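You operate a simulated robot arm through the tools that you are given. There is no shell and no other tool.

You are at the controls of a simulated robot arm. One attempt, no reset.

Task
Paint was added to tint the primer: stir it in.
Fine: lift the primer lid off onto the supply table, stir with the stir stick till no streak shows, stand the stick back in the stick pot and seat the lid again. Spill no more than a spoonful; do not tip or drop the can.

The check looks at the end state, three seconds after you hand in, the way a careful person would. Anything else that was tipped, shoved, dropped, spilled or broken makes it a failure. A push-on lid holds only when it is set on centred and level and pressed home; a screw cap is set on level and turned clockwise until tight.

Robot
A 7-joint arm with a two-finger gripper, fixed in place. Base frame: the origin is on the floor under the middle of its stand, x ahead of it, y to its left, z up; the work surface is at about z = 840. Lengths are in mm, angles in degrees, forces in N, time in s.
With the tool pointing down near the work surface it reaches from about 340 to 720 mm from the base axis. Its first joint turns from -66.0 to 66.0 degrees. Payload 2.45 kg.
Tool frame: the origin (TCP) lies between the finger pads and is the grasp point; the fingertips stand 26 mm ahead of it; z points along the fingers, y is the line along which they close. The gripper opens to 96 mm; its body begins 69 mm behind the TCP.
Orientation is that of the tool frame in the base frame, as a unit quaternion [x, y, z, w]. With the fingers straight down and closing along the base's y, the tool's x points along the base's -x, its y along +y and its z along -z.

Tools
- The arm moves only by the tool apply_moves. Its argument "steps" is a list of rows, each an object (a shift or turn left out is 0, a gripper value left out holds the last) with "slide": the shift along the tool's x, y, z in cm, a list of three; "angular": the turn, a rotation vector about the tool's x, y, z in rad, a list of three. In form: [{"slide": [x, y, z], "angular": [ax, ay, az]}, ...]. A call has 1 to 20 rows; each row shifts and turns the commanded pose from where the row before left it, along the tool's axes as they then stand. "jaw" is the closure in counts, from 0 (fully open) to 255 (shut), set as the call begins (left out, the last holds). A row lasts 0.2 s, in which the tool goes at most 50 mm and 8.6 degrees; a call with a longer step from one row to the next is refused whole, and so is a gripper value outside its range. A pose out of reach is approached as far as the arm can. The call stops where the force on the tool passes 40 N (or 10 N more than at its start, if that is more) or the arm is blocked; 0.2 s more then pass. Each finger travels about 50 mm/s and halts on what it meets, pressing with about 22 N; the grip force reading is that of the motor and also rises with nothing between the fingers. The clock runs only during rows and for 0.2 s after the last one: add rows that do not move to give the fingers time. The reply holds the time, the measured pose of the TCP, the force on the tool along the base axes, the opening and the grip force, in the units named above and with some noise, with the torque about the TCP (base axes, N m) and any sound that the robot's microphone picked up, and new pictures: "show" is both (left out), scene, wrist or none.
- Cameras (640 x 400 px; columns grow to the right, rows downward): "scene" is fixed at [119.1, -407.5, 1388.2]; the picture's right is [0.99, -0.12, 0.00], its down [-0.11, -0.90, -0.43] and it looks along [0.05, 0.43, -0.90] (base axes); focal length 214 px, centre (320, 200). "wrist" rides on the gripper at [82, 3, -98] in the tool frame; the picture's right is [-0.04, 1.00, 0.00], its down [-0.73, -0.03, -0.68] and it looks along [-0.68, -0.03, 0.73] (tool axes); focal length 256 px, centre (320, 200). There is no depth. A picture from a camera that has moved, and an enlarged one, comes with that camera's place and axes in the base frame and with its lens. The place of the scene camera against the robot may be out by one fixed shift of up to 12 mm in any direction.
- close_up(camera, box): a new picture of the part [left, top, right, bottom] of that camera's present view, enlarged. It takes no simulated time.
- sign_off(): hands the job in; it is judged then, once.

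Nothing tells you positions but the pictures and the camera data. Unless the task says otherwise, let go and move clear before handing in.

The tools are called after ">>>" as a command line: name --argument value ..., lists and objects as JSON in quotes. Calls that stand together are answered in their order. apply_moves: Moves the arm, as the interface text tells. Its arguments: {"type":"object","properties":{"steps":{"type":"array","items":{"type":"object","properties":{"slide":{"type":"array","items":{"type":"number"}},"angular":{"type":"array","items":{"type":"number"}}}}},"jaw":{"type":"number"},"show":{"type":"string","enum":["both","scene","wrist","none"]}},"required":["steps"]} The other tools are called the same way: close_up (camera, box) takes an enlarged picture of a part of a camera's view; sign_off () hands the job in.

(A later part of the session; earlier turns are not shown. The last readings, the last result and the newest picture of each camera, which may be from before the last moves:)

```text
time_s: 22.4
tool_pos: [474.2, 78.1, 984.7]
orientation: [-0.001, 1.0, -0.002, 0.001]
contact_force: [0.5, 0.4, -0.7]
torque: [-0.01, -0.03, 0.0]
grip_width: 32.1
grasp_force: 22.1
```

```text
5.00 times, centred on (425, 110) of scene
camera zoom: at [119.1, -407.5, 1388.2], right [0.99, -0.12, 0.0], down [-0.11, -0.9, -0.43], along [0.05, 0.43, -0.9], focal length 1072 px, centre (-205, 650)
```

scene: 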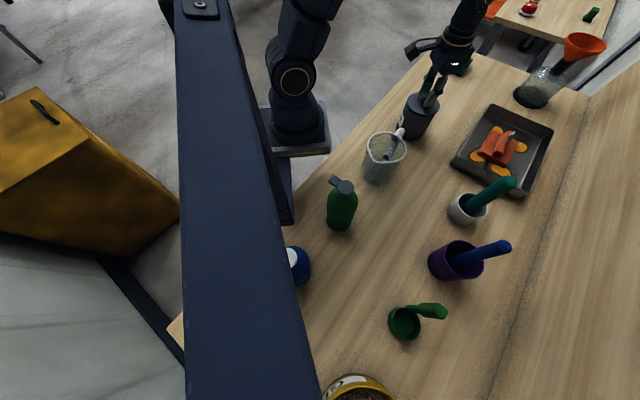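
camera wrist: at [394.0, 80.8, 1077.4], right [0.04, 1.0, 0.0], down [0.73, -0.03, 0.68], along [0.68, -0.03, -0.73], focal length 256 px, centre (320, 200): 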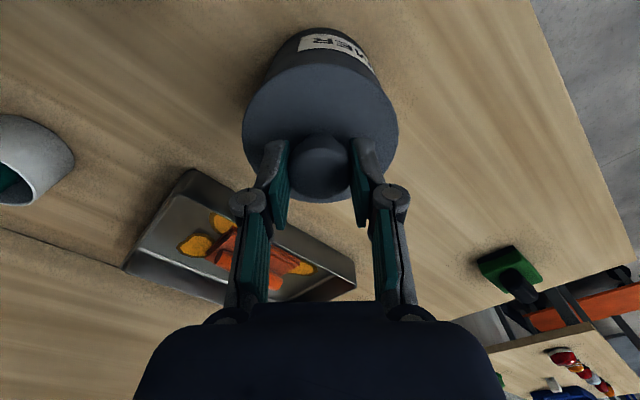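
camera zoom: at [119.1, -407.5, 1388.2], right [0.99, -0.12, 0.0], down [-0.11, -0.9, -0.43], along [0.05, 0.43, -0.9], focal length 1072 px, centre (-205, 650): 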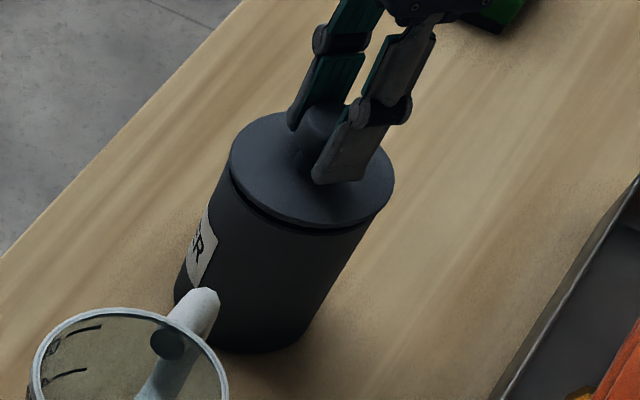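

The lid has come free with almost no force while the can stayed put. I'll raise it straight up and look at the open can.

>>> apply_moves --steps '[{"slide": [0, 0, -0.5]}, {"slide": [0, 0, -1.0]}, {"slide": [0, 0, -2.0]}, {"slide": [0, 0, -3.0]}, {"slide": [0, 0, -3.0]}, {}]' --show "both"

>>> close_up --camera "scene" --box '[380, 40, 480, 150]'

```text
time_s: 23.8
tool_pos: [472.1, 79.2, 1078.2]
orientation: [0.0, 1.0, -0.003, -0.001]
contact_force: [-0.2, -0.1, -0.7]
torque: [0.04, 0.03, 0.06]
grip_width: 31.9
grasp_force: 21.5
camera wrist: at [392.1, 82.7, 1176.8], right [0.04, 1.0, 0.0], down [0.73, -0.03, 0.68], along [0.68, -0.03, -0.73], focal length 256 px, centre (320, 200)
```

scene: 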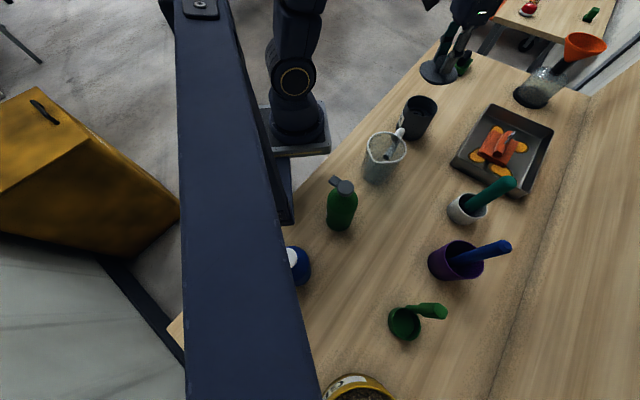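
wrist: 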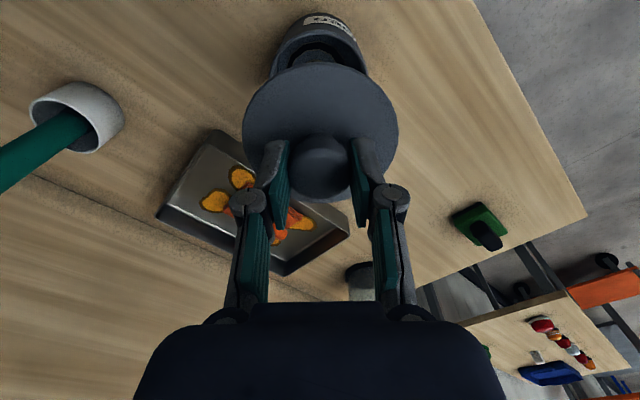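

```text
3.64 times, centred on (430, 95) of scene
camera zoom: at [119.1, -407.5, 1388.2], right [0.99, -0.12, 0.0], down [-0.11, -0.9, -0.43], along [0.05, 0.43, -0.9], focal length 780 px, centre (-80, 582)
```

zoom: 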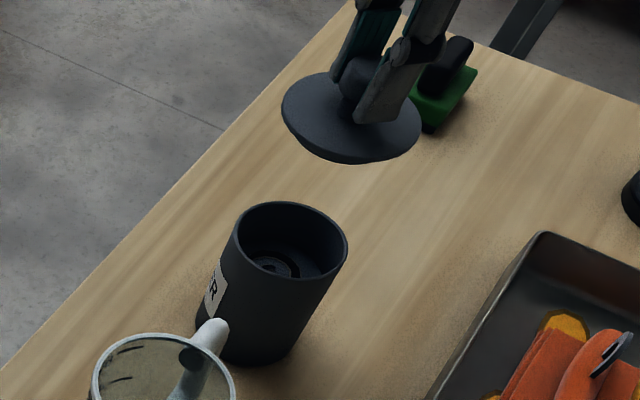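

The lid is off: a flat knobbed disc, and the open can shows a dark swirl inside. I'll carry the lid to a clear patch of the bench near (572, 190) and lower toward the surface.

>>> apply_moves --steps '[{"slide": [-2.5, 2.8, 0]}, {"slide": [-2.5, 2.8, 0]}, {"slide": [-2.5, 2.8, 0]}, {"slide": [-2.5, 2.8, 0]}, {}, {"slide": [0, 0, 4.0]}, {"slide": [0, 0, 4.0]}, {"slide": [0, 0, 4.0]}, {"slide": [0, 0, 3.0]}, {"slide": [0, 0, 2.0]}, {}]' --show "both"

>>> close_up --camera "wrist" --box '[200, 20, 480, 240]'

>>> close_up --camera "scene" --box '[380, 30, 520, 150]'

```text
time_s: 26.2
tool_pos: [575.0, 189.1, 910.5]
orientation: [0.0, 1.0, -0.003, 0.001]
contact_force: [0.0, 0.4, -0.5]
torque: [0.03, 0.0, 0.01]
grip_width: 31.8
grasp_force: 22.1
camera wrist: at [494.6, 192.3, 1008.1], right [0.04, 1.0, 0.0], down [0.73, -0.03, 0.68], along [0.68, -0.03, -0.73], focal length 256 px, centre (320, 200)
```

scene: 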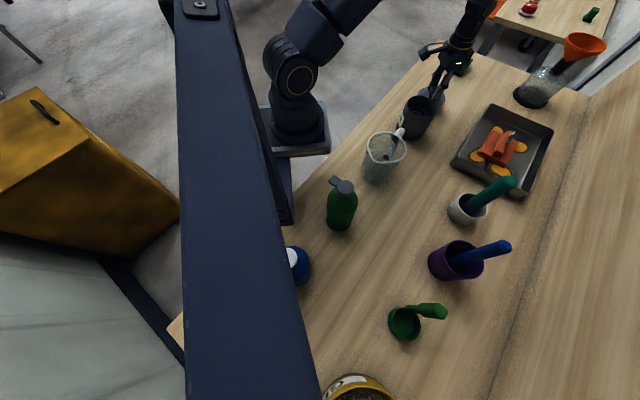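
wrist: 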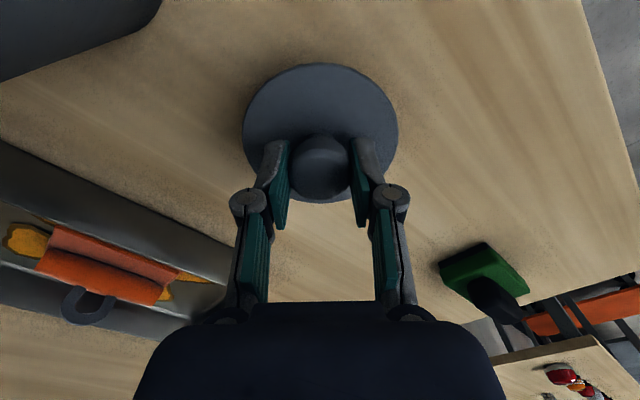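

```text
1.82 times, centred on (340, 130) of wrist
camera zoom: at [494.6, 192.3, 1008.1], right [0.04, 1.0, 0.0], down [0.73, -0.03, 0.68], along [0.68, -0.03, -0.73], focal length 465 px, centre (284, 327)
```

zoom: 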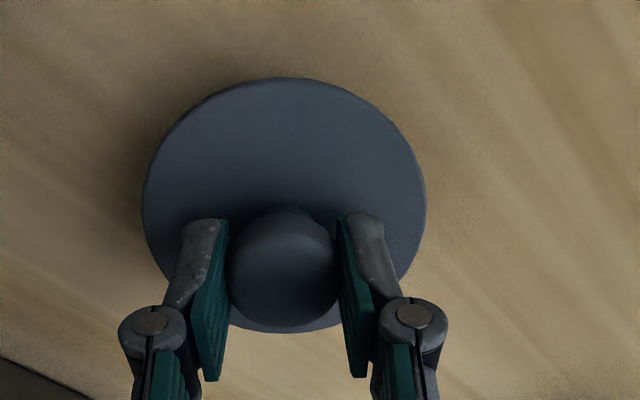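

```text
3.33 times, centred on (450, 90) of scene
camera zoom: at [119.1, -407.5, 1388.2], right [0.99, -0.12, 0.0], down [-0.11, -0.9, -0.43], along [0.05, 0.43, -0.9], focal length 715 px, centre (-113, 567)
```

zoom: 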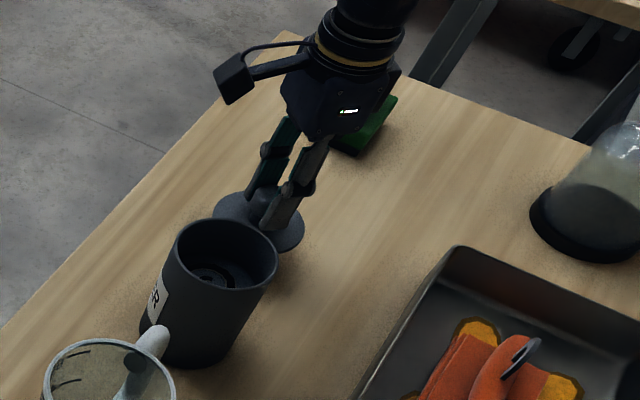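

The spot is clear. I'll lower in small increments and watch for contact with the bench.

>>> apply_moves --steps '[{"slide": [0, 0, 0.4]}, {"slide": [0, 0, 0.4]}, {"slide": [0, 0, 0.4]}, {"slide": [0, 0, 0.3]}, {}]' --show "none"

>>> apply_moves --steps '[{"slide": [0, 0, 0.2]}, {"slide": [0, 0, 0.2]}, {}]' --show "scene"

>>> close_up --camera "scene" --box '[400, 60, 480, 130]'

```text
time_s: 27.4
tool_pos: [573.1, 188.8, 894.4]
orientation: [-0.001, 1.0, -0.002, 0.0]
contact_force: [0.9, -0.2, -0.8]
torque: [-0.01, 0.02, 0.02]
grip_width: 31.7
grasp_force: 22.2
```

```text
time_s: 28.2
tool_pos: [573.8, 190.5, 890.8]
orientation: [-0.002, 1.0, -0.002, 0.0]
contact_force: [0.6, 0.7, 0.0]
torque: [-0.01, 0.01, -0.01]
grip_width: 32.1
grasp_force: 21.8
```

scene: 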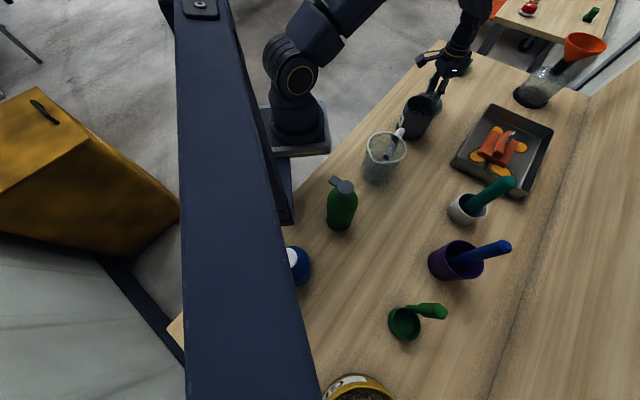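

```text
5.71 times, centred on (440, 95) of scene
camera zoom: at [119.1, -407.5, 1388.2], right [0.99, -0.12, 0.0], down [-0.11, -0.9, -0.43], along [0.05, 0.43, -0.9], focal length 1226 px, centre (-366, 800)
```

zoom: 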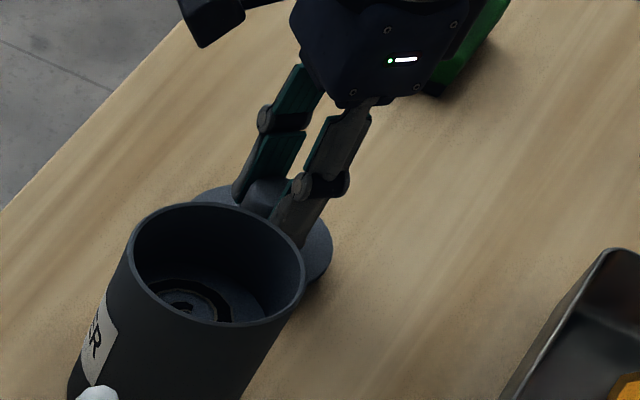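

>>> apply_moves --steps '[{"slide": [0, 0, 0.15]}, {"slide": [0, 0, 0.15]}, {}]' --show "none"

>>> apply_moves --steps '[{"slide": [0, 0, 0.15]}, {"slide": [0, 0, 0.15]}, {}]' --show "wrist"

```text
time_s: 29.0
tool_pos: [575.7, 188.8, 887.4]
orientation: [0.001, 1.0, -0.001, 0.002]
contact_force: [-1.6, -2.4, 14.2]
torque: [-0.05, 0.0, 0.02]
grip_width: 32.2
grasp_force: 21.5
```

```text
time_s: 29.8
tool_pos: [573.9, 188.5, 883.6]
orientation: [-0.001, 1.0, 0.0, 0.001]
contact_force: [3.2, 0.3, 15.6]
torque: [0.01, -0.1, -0.01]
grip_width: 31.9
grasp_force: 22.0
camera wrist: at [494.0, 191.8, 981.8], right [0.04, 1.0, 0.0], down [0.73, -0.03, 0.68], along [0.68, -0.03, -0.73], focal length 256 px, centre (320, 200)
```

wrist: 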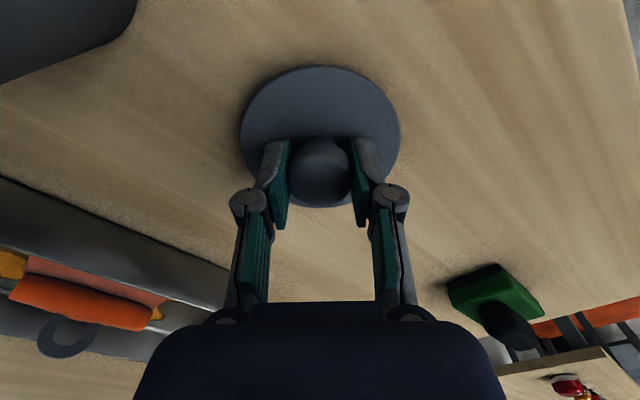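

Contact with the bench at TCP z ≈ 888. I'll ease off the pressure, open the fingers and retreat upward.

>>> apply_moves --steps '[{"slide": [0, 0, -0.15]}, {}]' --show "none"

>>> apply_moves --steps '[{}, {}, {}, {}]' --jaw 80 --show "none"

>>> apply_moves --steps '[{"slide": [0, 0, -1.0]}, {"slide": [0, 0, -3.0]}, {"slide": [0, 0, -4.0]}, {"slide": [0, 0, -4.5]}, {"slide": [0, 0, -4.5]}, {}]' --show "both"

```text
time_s: 30.4
tool_pos: [572.8, 188.5, 884.2]
orientation: [-0.001, 1.0, -0.002, -0.002]
contact_force: [0.3, 0.1, -0.3]
torque: [0.01, -0.01, -0.01]
grip_width: 31.8
grasp_force: 21.9
```

```text
time_s: 31.4
tool_pos: [572.7, 189.2, 886.1]
orientation: [0.0, 1.0, -0.002, 0.001]
contact_force: [-0.4, -0.1, 0.2]
torque: [-0.02, 0.01, 0.02]
grip_width: 65.8
grasp_force: 0.1
```

```text
time_s: 32.8
tool_pos: [573.5, 190.0, 1056.8]
orientation: [0.0, 1.0, -0.001, 0.0]
contact_force: [0.3, 0.0, -0.9]
torque: [0.0, 0.0, 0.0]
grip_width: 66.0
grasp_force: 0.0
camera wrist: at [494.1, 192.6, 1154.1], right [0.04, 1.0, 0.0], down [0.73, -0.03, 0.68], along [0.68, -0.03, -0.73], focal length 256 px, centre (320, 200)
```

scene: 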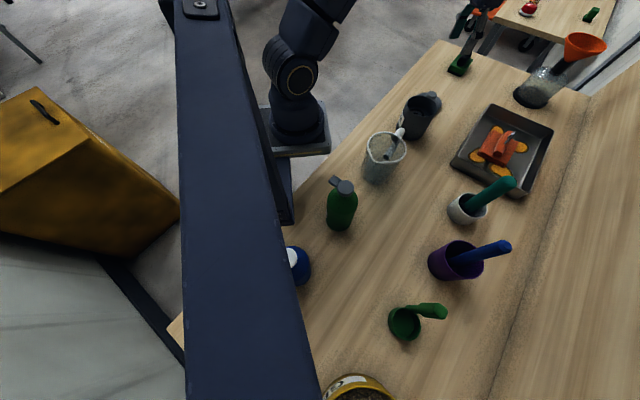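
wrist: 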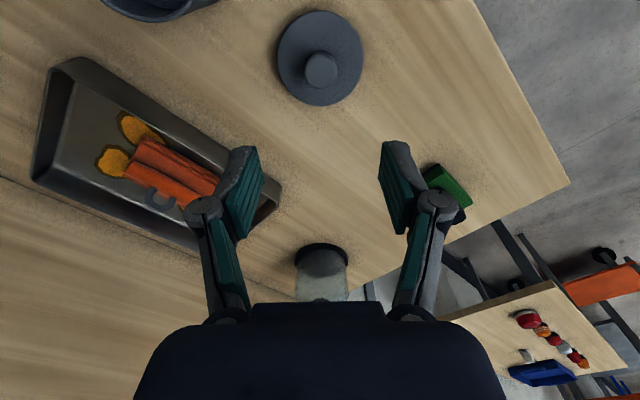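

The lid rests flat on the bench at about (573, 189). Now I'll go over the open can and tilt the camera to look down inside at the contents and opening.

>>> apply_moves --steps '[{"slide": [3.33, -2.83, -1.83]}, {"slide": [3.33, -2.83, -1.83]}, {"slide": [3.33, -2.83, -1.83]}, {"slide": [3.33, -2.83, -1.83]}, {"angular": [0, 0.149, 0]}, {"angular": [0, 0.149, 0]}, {"angular": [0, 0.149, 0]}, {"angular": [0, 0.149, 0]}, {}]' --show "wrist"

>>> close_up --camera "wrist" --box '[240, 90, 400, 220]'

>>> close_up --camera "scene" --box '[390, 80, 450, 145]'

```text
time_s: 34.8
tool_pos: [440.9, 77.5, 1127.5]
orientation: [0.001, 0.956, -0.001, -0.294]
contact_force: [0.4, 0.3, -0.5]
torque: [0.01, 0.01, 0.04]
grip_width: 65.6
grasp_force: 0.0
camera wrist: at [430.4, 80.6, 1254.7], right [0.03, 1.0, -0.03], down [0.99, -0.03, 0.15], along [0.15, -0.03, -0.99], focal length 256 px, centre (320, 200)
```

wrist: 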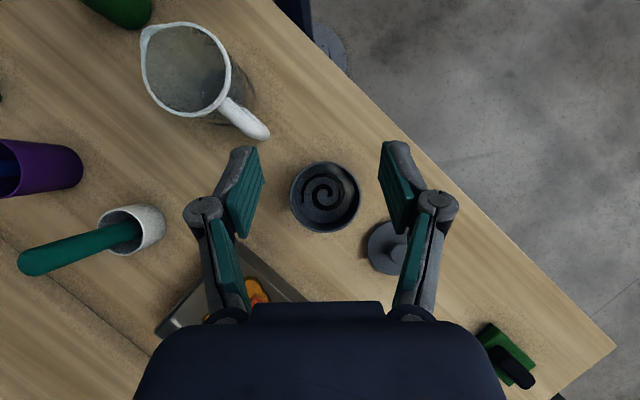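

```text
3.08 times, centred on (320, 155) of wrist
camera zoom: at [430.4, 80.6, 1254.7], right [0.03, 1.0, -0.03], down [0.99, -0.03, 0.15], along [0.15, -0.03, -0.99], focal length 788 px, centre (320, 338)
```

zoom: 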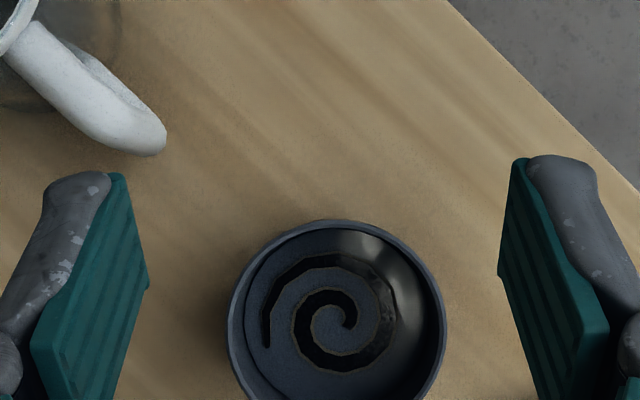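

```text
6.15 times, centred on (420, 112) of scene
camera zoom: at [119.1, -407.5, 1388.2], right [0.99, -0.12, 0.0], down [-0.11, -0.9, -0.43], along [0.05, 0.43, -0.9], focal length 1320 px, centre (-295, 738)
```

zoom: 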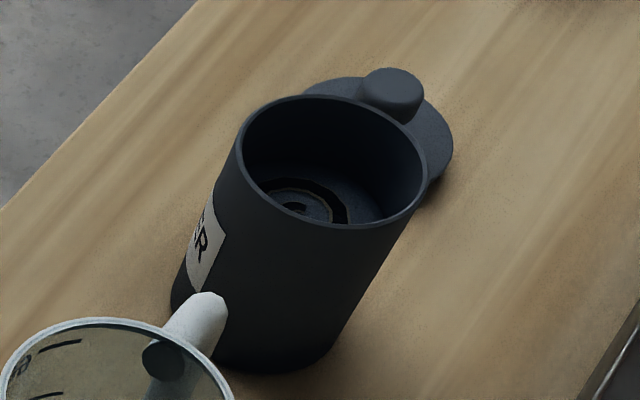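

The open can shows gray primer with a black spiral streak. I'll enlarge the can opening to measure its centre and the liquid level.

>>> close_up --camera "wrist" --box '[275, 145, 375, 245]'

```text
4.00 times, centred on (325, 195) of wrist
camera zoom: at [430.4, 80.6, 1254.7], right [0.03, 1.0, -0.03], down [0.99, -0.03, 0.15], along [0.15, -0.03, -0.99], focal length 1024 px, centre (300, 220)
```

zoom: 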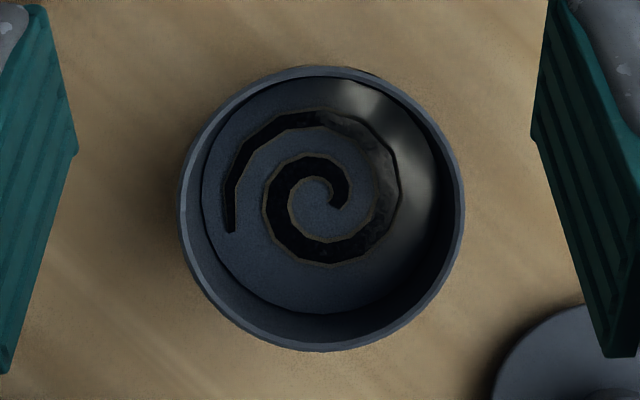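

Can centre is about (474.8, 78), inner radius about 40 mm, and the liquid surface sits about 30 mm below the rim. I'll straighten the tool and travel to above the blue stir stick.

>>> apply_moves --steps '[{"angular": [0, -0.149, 0]}, {"angular": [0, -0.149, 0]}, {"angular": [0, -0.149, 0]}, {"angular": [0, -0.149, 0]}, {}]' --show "none"

>>> apply_moves --steps '[{"slide": [0.15, -4.8, 0]}, {"slide": [0.15, -4.8, 0]}, {"slide": [0.15, -4.8, 0]}, {"slide": [0.15, -4.8, 0]}, {"slide": [0.15, -4.8, 0]}, {"slide": [0.15, -4.8, 0]}, {"slide": [0.15, -4.8, 0]}, {"slide": [0.15, -4.8, 0]}, {"slide": [0.15, -4.7, 0]}, {}]' --show "both"

>>> close_up --camera "wrist" --box '[240, 60, 400, 200]'

```text
time_s: 36.0
tool_pos: [440.0, 76.0, 1129.8]
orientation: [-0.001, 1.0, -0.002, 0.002]
contact_force: [0.5, -0.4, -0.2]
torque: [0.01, 0.01, 0.0]
grip_width: 66.0
grasp_force: 0.1
```

```text
time_s: 38.2
tool_pos: [427.2, -355.2, 1130.5]
orientation: [0.0, 1.0, -0.002, 0.001]
contact_force: [0.0, -0.3, 0.0]
torque: [0.02, -0.01, 0.0]
grip_width: 65.7
grasp_force: 0.0
camera wrist: at [347.0, -352.7, 1228.8], right [0.04, 1.0, 0.0], down [0.73, -0.03, 0.68], along [0.68, -0.03, -0.73], focal length 256 px, centre (320, 200)
```

scene: 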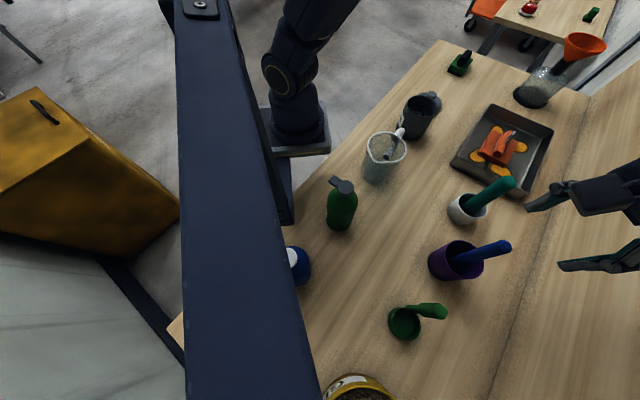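
wrist: 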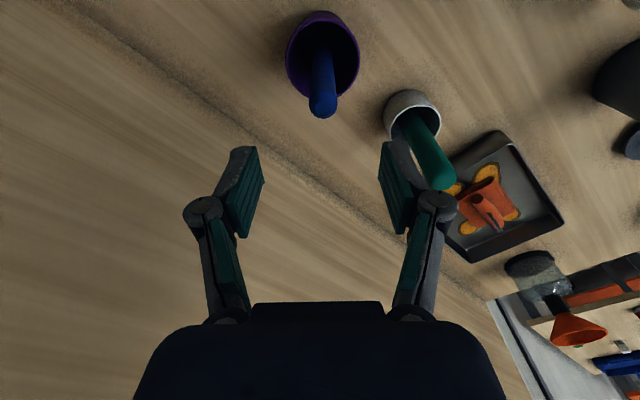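

```text
2.86 times, centred on (320, 130) of wrist
camera zoom: at [347.0, -352.7, 1228.8], right [0.04, 1.0, 0.0], down [0.73, -0.03, 0.68], along [0.68, -0.03, -0.73], focal length 731 px, centre (320, 400)
```

zoom: 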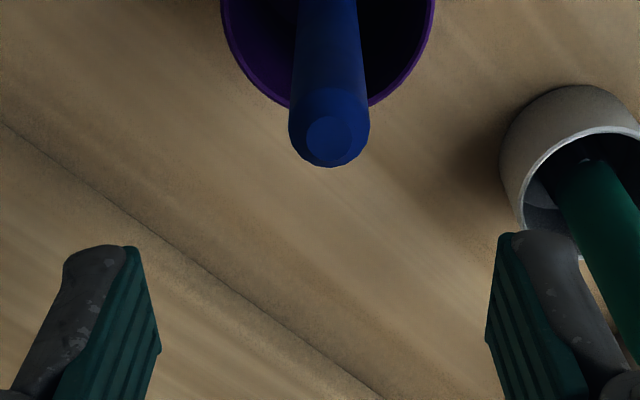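

The stick top is at about (428, -353.5), right under the TCP. I'll descend to grip it near the top at z ≈ 1018.

>>> apply_moves --steps '[{"slide": [0, 0.1, 3.0]}, {"slide": [0, 0, 3.0]}, {"slide": [0, 0, 2.5]}, {}]' --show "wrist"

>>> close_up --camera "wrist" --box '[220, 100, 420, 260]'

```text
time_s: 39.2
tool_pos: [426.5, -358.5, 1045.2]
orientation: [-0.001, 1.0, -0.001, 0.001]
contact_force: [-0.1, -0.2, 0.0]
torque: [-0.01, 0.02, 0.0]
grip_width: 65.8
grasp_force: 0.1
camera wrist: at [346.9, -353.2, 1143.2], right [0.04, 1.0, 0.0], down [0.73, -0.03, 0.68], along [0.68, -0.03, -0.73], focal length 256 px, centre (320, 200)
```

wrist: 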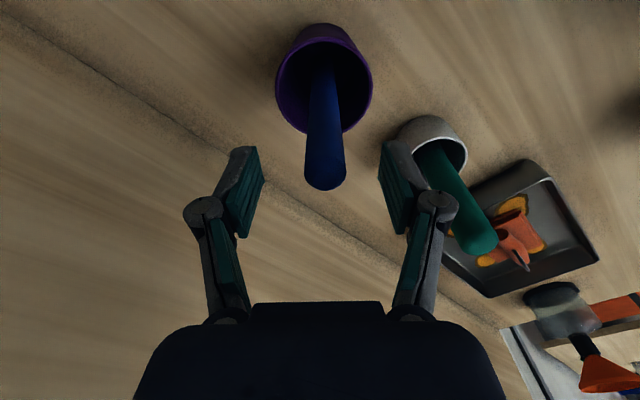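

```text
2.50 times, centred on (320, 180) of wrist
camera zoom: at [346.9, -353.2, 1143.2], right [0.04, 1.0, 0.0], down [0.73, -0.03, 0.68], along [0.68, -0.03, -0.73], focal length 640 px, centre (320, 250)
```

zoom: 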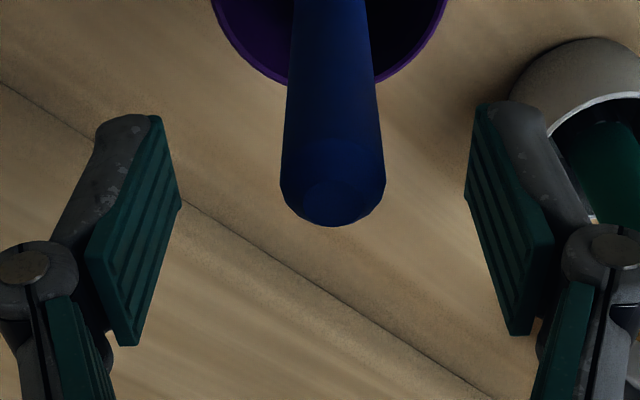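

Aligned within 2 mm. I'll lower to z ≈ 1018 and close on the stick.

>>> apply_moves --steps '[{"slide": [0, 0.2, 1.35]}, {"slide": [0, 0, 1.35]}, {}]' --show "none"

>>> apply_moves --steps '[{}, {}, {}, {}, {}, {}]' --jaw 255 --show "both"

>>> close_up --camera "wrist" --box '[220, 60, 420, 220]'

>>> close_up --camera "scene" --box '[400, 190, 560, 300]'

```text
time_s: 40.0
tool_pos: [427.8, -353.6, 1017.8]
orientation: [0.0, 1.0, -0.003, 0.0]
contact_force: [0.1, -0.4, 0.4]
torque: [0.03, -0.01, -0.02]
grip_width: 65.6
grasp_force: 0.0
```

```text
time_s: 41.4
tool_pos: [426.5, -353.9, 1017.6]
orientation: [0.0, 1.0, -0.002, 0.001]
contact_force: [-0.2, 0.7, 0.0]
torque: [0.03, -0.01, 0.02]
grip_width: 20.8
grasp_force: 22.3
camera wrist: at [346.6, -350.2, 1116.1], right [0.04, 1.0, 0.0], down [0.73, -0.03, 0.68], along [0.68, -0.03, -0.73], focal length 256 px, centre (320, 200)
```

scene: 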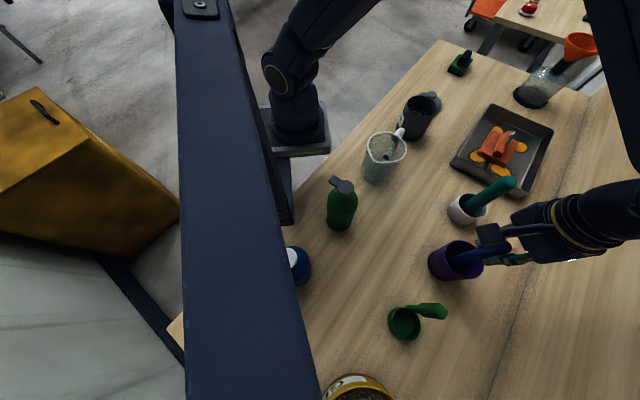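
wrist: 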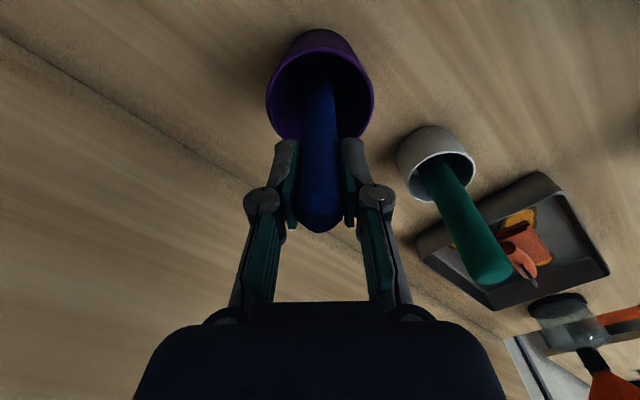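

```text
2.50 times, centred on (320, 140) of wrist
camera zoom: at [346.6, -350.2, 1116.1], right [0.04, 1.0, 0.0], down [0.73, -0.03, 0.68], along [0.68, -0.03, -0.73], focal length 640 px, centre (320, 350)
```

zoom: 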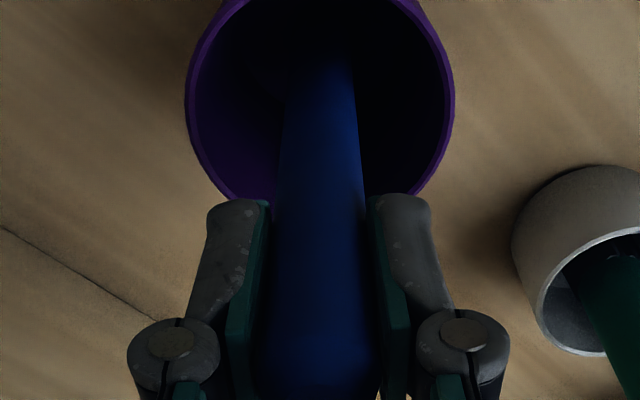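

```text
3.64 times, centred on (480, 245) of scene
camera zoom: at [119.1, -407.5, 1388.2], right [0.99, -0.12, 0.0], down [-0.11, -0.9, -0.43], along [0.05, 0.43, -0.9], focal length 780 px, centre (-262, 36)
```

zoom: 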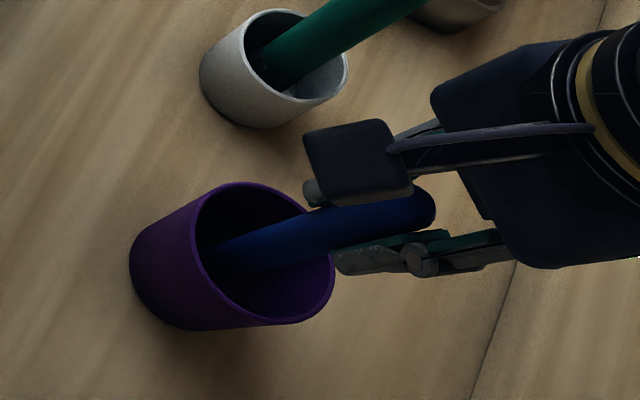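

The stick is gripped at 20.8 mm. I'll lift it straight out of the pot and check its lower end to be sure it is the stir stick.

>>> apply_moves --steps '[{"slide": [0, 0, -0.5]}, {"slide": [0, 0, -1.5]}, {"slide": [0, 0, -3.0]}, {"slide": [0, 0, -4.0]}, {"slide": [0, 0, -4.0]}, {"slide": [0, 0, -4.0]}, {}]' --show "both"

>>> close_up --camera "wrist" --box '[220, 20, 420, 220]'

>>> close_up --camera "scene" --box '[400, 150, 640, 300]'

```text
time_s: 43.0
tool_pos: [425.9, -353.1, 1189.2]
orientation: [0.0, 1.0, -0.002, 0.0]
contact_force: [0.0, 0.0, -0.4]
torque: [-0.01, -0.02, -0.01]
grip_width: 20.5
grasp_force: 22.1
camera wrist: at [345.3, -350.6, 1287.4], right [0.04, 1.0, 0.0], down [0.73, -0.03, 0.68], along [0.68, -0.03, -0.73], focal length 256 px, centre (320, 200)
```

scene: 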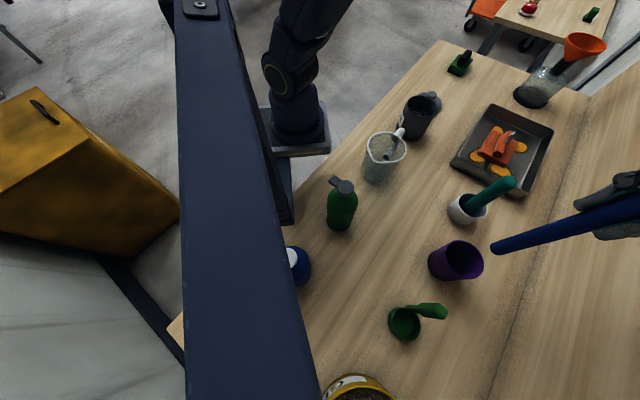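
wrist: 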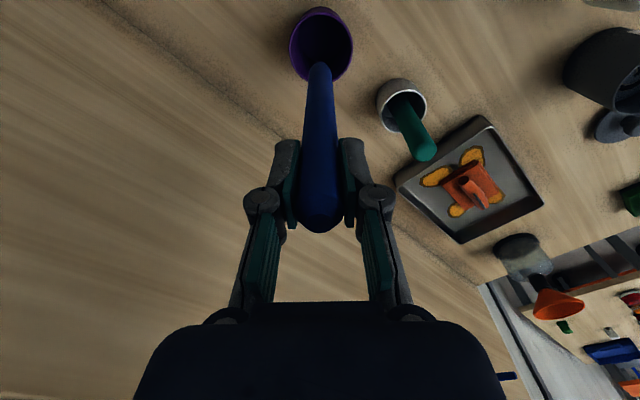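

```text
2.00 times, centred on (320, 120) of wrist
camera zoom: at [345.3, -350.6, 1287.4], right [0.04, 1.0, 0.0], down [0.73, -0.03, 0.68], along [0.68, -0.03, -0.73], focal length 512 px, centre (320, 360)
```

zoom: 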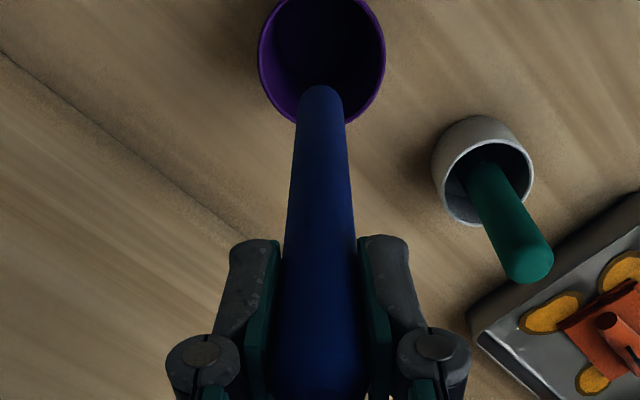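

```text
2.67 times, centred on (520, 225) of scene
camera zoom: at [119.1, -407.5, 1388.2], right [0.99, -0.12, 0.0], down [-0.11, -0.9, -0.43], along [0.05, 0.43, -0.9], focal length 572 px, centre (-213, 133)
```

zoom: 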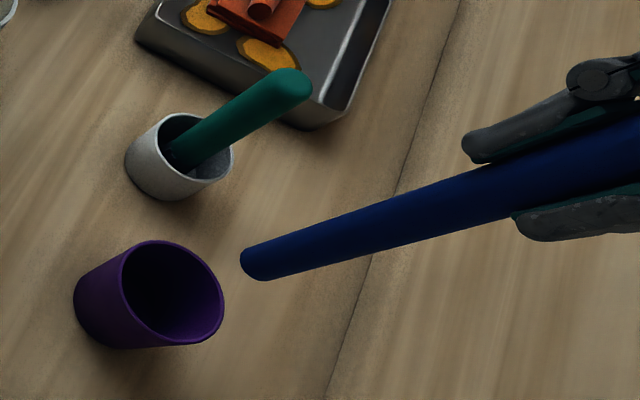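

The blue tool is a plain round dowel, confirming it is the stir stick; its bottom is about 170 mm below the TCP. I'll carry it high over to the can centre.

>>> apply_moves --steps '[{"slide": [-0.54, 4.79, 0]}, {"slide": [-0.54, 4.79, 0]}, {"slide": [-0.54, 4.79, 0]}, {"slide": [-0.54, 4.79, 0]}, {"slide": [-0.54, 4.79, 0]}, {"slide": [-0.54, 4.79, 0]}, {"slide": [-0.54, 4.79, 0]}, {"slide": [-0.54, 4.79, 0]}, {"slide": [-0.54, 4.79, 0]}, {}]' --show "both"

>>> close_up --camera "wrist" --box '[220, 20, 420, 220]'

>>> close_up --camera "scene" --box '[380, 0, 500, 150]'

```text
time_s: 45.2
tool_pos: [476.8, 82.4, 1184.9]
orientation: [0.0, 1.0, -0.002, 0.001]
contact_force: [0.3, -0.1, -0.9]
torque: [0.01, 0.01, 0.0]
grip_width: 21.1
grasp_force: 22.1
camera wrist: at [397.2, 85.4, 1283.1], right [0.04, 1.0, 0.0], down [0.73, -0.03, 0.68], along [0.68, -0.03, -0.73], focal length 256 px, centre (320, 200)
```

scene: 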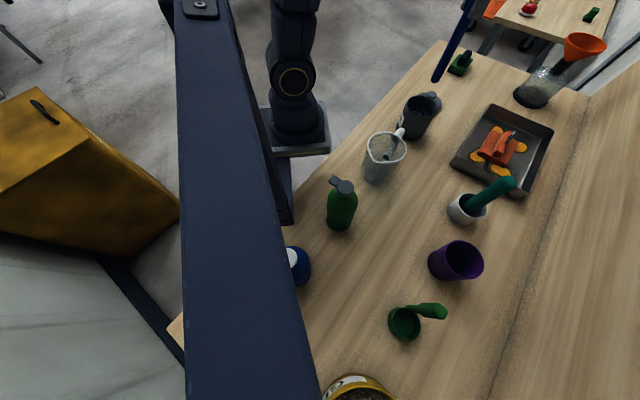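
wrist: 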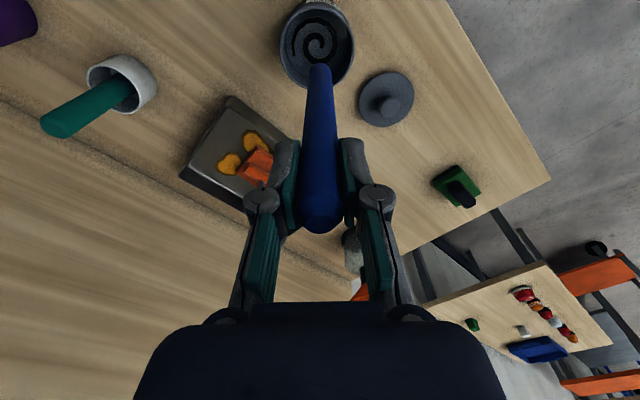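

```text
2.00 times, centred on (320, 120) of wrist
camera zoom: at [397.2, 85.4, 1283.1], right [0.04, 1.0, 0.0], down [0.73, -0.03, 0.68], along [0.68, -0.03, -0.73], focal length 512 px, centre (320, 360)
```

zoom: 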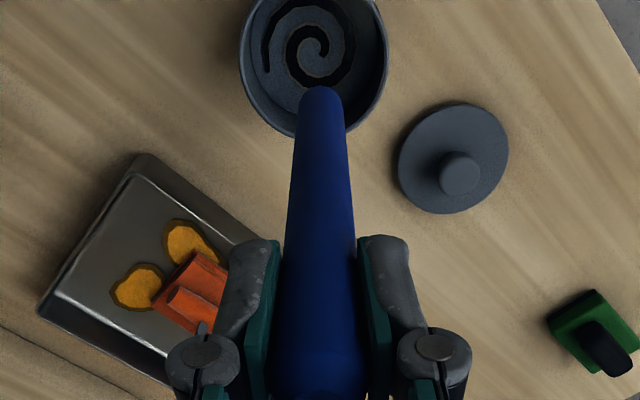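

```text
2.67 times, centred on (440, 75) of scene
camera zoom: at [119.1, -407.4, 1388.2], right [0.99, -0.12, 0.0], down [-0.11, -0.9, -0.43], along [0.05, 0.43, -0.9], focal length 572 px, centre (0, 533)
```

zoom: 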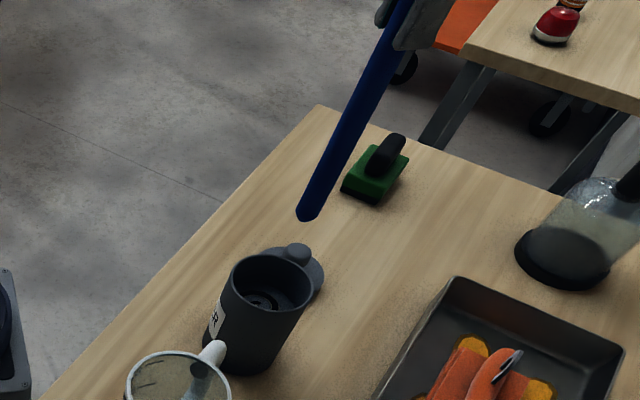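

The spiral streak is visible beneath the stick, which looks a few mm too far in +y. I'll re-measure before descending.

>>> apply_moves --steps '[{}, {}]' --show "none"

>>> apply_moves --steps '[{}]' --show "none"

>>> apply_moves --steps '[{}]' --show "none"

```text
time_s: 45.8
tool_pos: [477.5, 82.6, 1184.3]
orientation: [0.0, 1.0, -0.002, 0.001]
contact_force: [0.8, -0.4, 0.5]
torque: [0.0, 0.03, 0.03]
grip_width: 20.8
grasp_force: 22.3
```

```text
time_s: 46.2
tool_pos: [476.7, 81.2, 1185.0]
orientation: [0.0, 1.0, -0.002, 0.001]
contact_force: [0.3, -0.7, -1.0]
torque: [0.02, 0.01, 0.02]
grip_width: 20.6
grasp_force: 21.9
```

```text
time_s: 46.6
tool_pos: [477.4, 81.0, 1185.7]
orientation: [0.0, 1.0, -0.002, 0.001]
contact_force: [0.6, -0.3, -0.3]
torque: [-0.01, -0.01, -0.02]
grip_width: 20.7
grasp_force: 22.6
```

Averaged pose is (477, 82), so I'll shift about -2.5 mm in x and -4 mm in y, then lower the stick to just above the rim and recheck.

>>> apply_moves --steps '[{"slide": [0.25, -0.4, 0]}, {"slide": [0, 0, 2.5]}, {"slide": [0, 0, 2.5]}, {}]' --show "both"

>>> close_up --camera "wrist" --box '[220, 20, 420, 220]'

>>> close_up --camera "scene" --box '[390, 40, 470, 150]'

```text
time_s: 47.6
tool_pos: [475.4, 73.5, 1136.8]
orientation: [-0.001, 1.0, -0.002, 0.0]
contact_force: [0.6, 0.2, -0.5]
torque: [0.03, -0.02, 0.01]
grip_width: 20.8
grasp_force: 21.9
camera wrist: at [395.4, 76.6, 1235.7], right [0.04, 1.0, 0.0], down [0.73, -0.03, 0.68], along [0.68, -0.03, -0.73], focal length 256 px, centre (320, 200)
```

scene: 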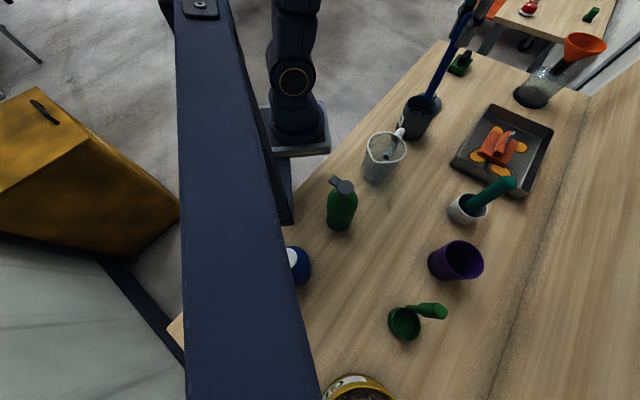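
wrist: 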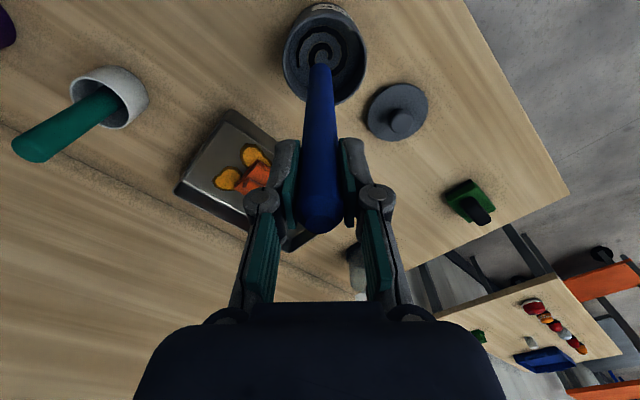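

```text
2.00 times, centred on (320, 120) of wrist
camera zoom: at [395.4, 76.6, 1235.7], right [0.04, 1.0, 0.0], down [0.73, -0.03, 0.68], along [0.68, -0.03, -0.73], focal length 512 px, centre (320, 360)
```

zoom: 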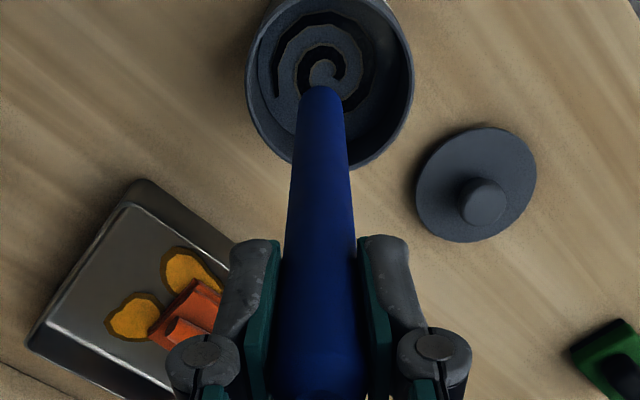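

```text
3.64 times, centred on (430, 95) of scene
camera zoom: at [119.1, -407.5, 1388.2], right [0.99, -0.12, 0.0], down [-0.11, -0.9, -0.43], along [0.05, 0.43, -0.9], focal length 780 px, centre (-80, 582)
```

zoom: 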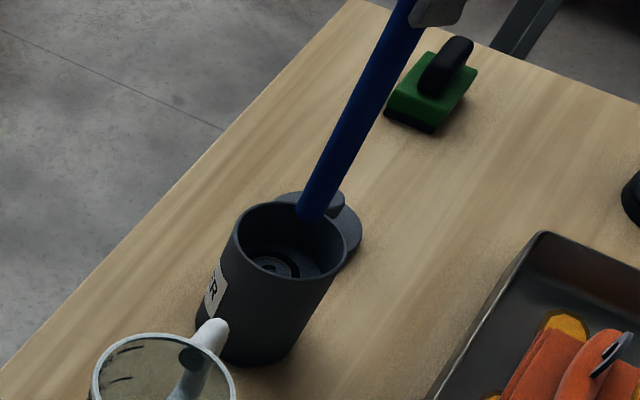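

The stick tip now reads y ≈ 73.5, more shift than I commanded. I'll settle and re-measure.

>>> apply_moves --steps '[{}]' --show "none"

>>> apply_moves --steps '[{}]' --show "none"

>>> apply_moves --steps '[{}]' --show "none"

```text
time_s: 48.0
tool_pos: [475.7, 72.6, 1137.5]
orientation: [0.0, 1.0, -0.002, 0.001]
contact_force: [0.3, -0.5, 0.0]
torque: [0.0, -0.01, -0.02]
grip_width: 20.8
grasp_force: 22.6
```

```text
time_s: 48.4
tool_pos: [475.9, 74.2, 1139.0]
orientation: [0.0, 1.0, -0.002, 0.002]
contact_force: [-0.4, 0.0, -0.4]
torque: [-0.01, -0.01, -0.02]
grip_width: 21.2
grasp_force: 22.2
```

```text
time_s: 48.8
tool_pos: [476.4, 74.0, 1138.4]
orientation: [0.0, 1.0, -0.002, 0.001]
contact_force: [0.4, 0.1, -0.5]
torque: [-0.03, 0.02, 0.02]
grip_width: 20.6
grasp_force: 22.1
```

The stick needs +4 mm in y to be centred over the can. I'll apply that and then lower partway into the can.

>>> apply_moves --steps '[{"slide": [0.1, 0.4, 0]}, {}, {}]' --show "none"

>>> apply_moves --steps '[{"slide": [0, 0, 1.5]}, {"slide": [0, 0, 1.5]}, {}]' --show "both"

>>> close_up --camera "wrist" --box '[220, 20, 420, 220]'

>>> close_up --camera "scene" --box '[390, 40, 470, 150]'

```text
time_s: 49.6
tool_pos: [473.7, 79.0, 1137.6]
orientation: [-0.001, 1.0, -0.002, 0.001]
contact_force: [-0.6, 0.4, -0.9]
torque: [0.01, 0.03, -0.04]
grip_width: 20.7
grasp_force: 22.7
```

```text
time_s: 50.4
tool_pos: [472.7, 78.5, 1106.2]
orientation: [0.0, 1.0, -0.003, 0.0]
contact_force: [0.0, 0.7, 0.2]
torque: [0.01, -0.02, 0.01]
grip_width: 20.9
grasp_force: 21.9
camera wrist: at [392.4, 81.2, 1205.5], right [0.04, 1.0, 0.0], down [0.73, -0.03, 0.68], along [0.68, -0.03, -0.73], focal length 256 px, centre (320, 200)
```

scene: 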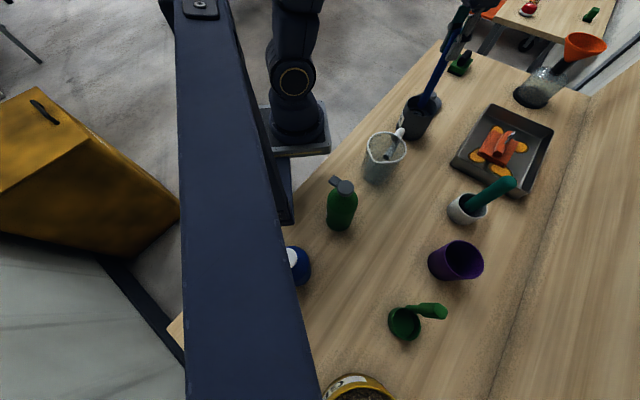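
wrist: 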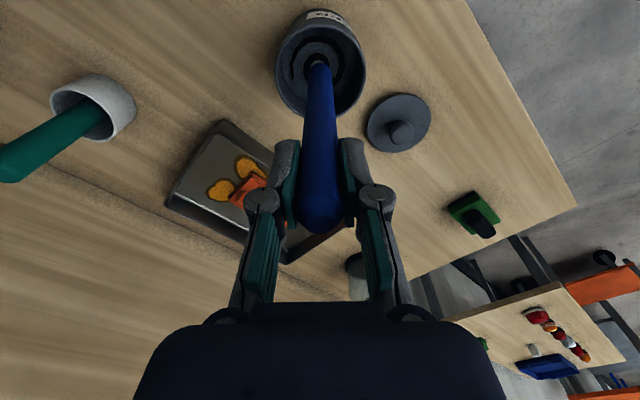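

```text
2.00 times, centred on (320, 120) of wrist
camera zoom: at [392.4, 81.2, 1205.5], right [0.04, 1.0, 0.0], down [0.73, -0.03, 0.68], along [0.68, -0.03, -0.73], focal length 512 px, centre (320, 360)
```

zoom: 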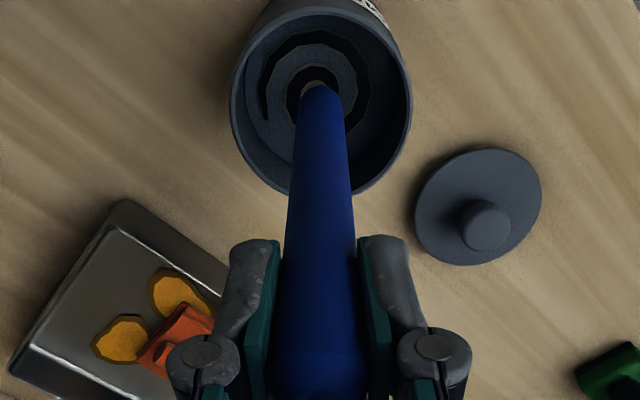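

```text
3.64 times, centred on (430, 95) of scene
camera zoom: at [119.1, -407.5, 1388.2], right [0.99, -0.12, 0.0], down [-0.11, -0.9, -0.43], along [0.05, 0.43, -0.9], focal length 780 px, centre (-80, 582)
```

zoom: 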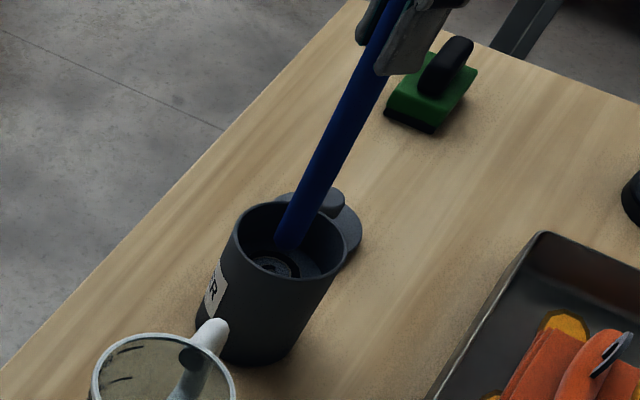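

The stick is well centred at rim level. I'll lower it into the primer, watching for any contact.

>>> apply_moves --steps '[{"slide": [-0.1, 0, 1.3]}, {"slide": [0, 0, 1.3]}, {"slide": [0, 0, 1.3]}, {"slide": [0, 0, 1.3]}, {"slide": [0, 0, 1.2]}, {}]' --show "both"

>>> close_up --camera "wrist" --box '[220, 20, 420, 220]'

>>> close_up --camera "scene" --box '[390, 40, 470, 150]'

```text
time_s: 51.8
tool_pos: [474.0, 78.4, 1040.7]
orientation: [0.0, 1.0, -0.001, 0.001]
contact_force: [0.2, -0.1, -0.1]
torque: [0.02, -0.01, 0.0]
grip_width: 20.7
grasp_force: 22.2
camera wrist: at [393.4, 82.0, 1139.7], right [0.04, 1.0, 0.0], down [0.73, -0.03, 0.68], along [0.68, -0.03, -0.73], focal length 256 px, centre (320, 200)
```

scene: 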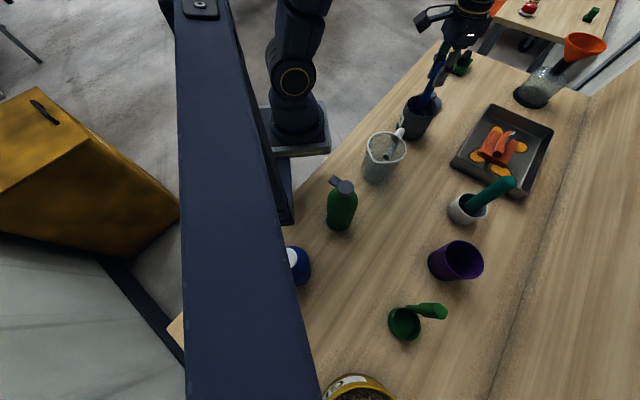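
wrist: 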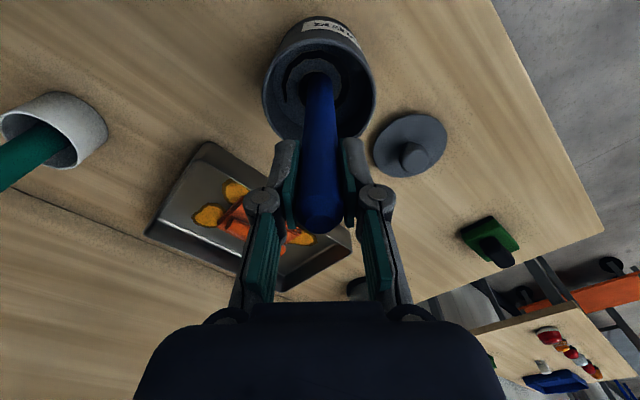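

```text
2.00 times, centred on (320, 120) of wrist
camera zoom: at [393.4, 82.0, 1139.7], right [0.04, 1.0, 0.0], down [0.73, -0.03, 0.68], along [0.68, -0.03, -0.73], focal length 512 px, centre (320, 360)
```

zoom: 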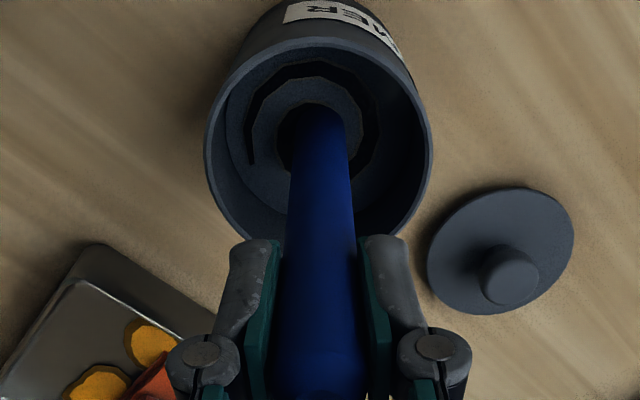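

```text
3.64 times, centred on (430, 95) of scene
camera zoom: at [119.1, -407.5, 1388.2], right [0.99, -0.12, 0.0], down [-0.11, -0.9, -0.43], along [0.05, 0.43, -0.9], focal length 780 px, centre (-80, 582)
```

zoom: 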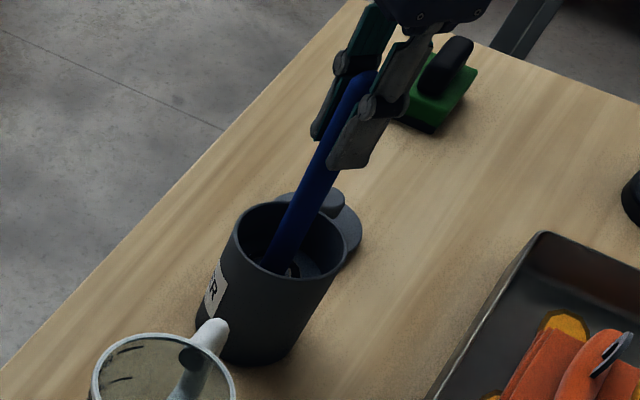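

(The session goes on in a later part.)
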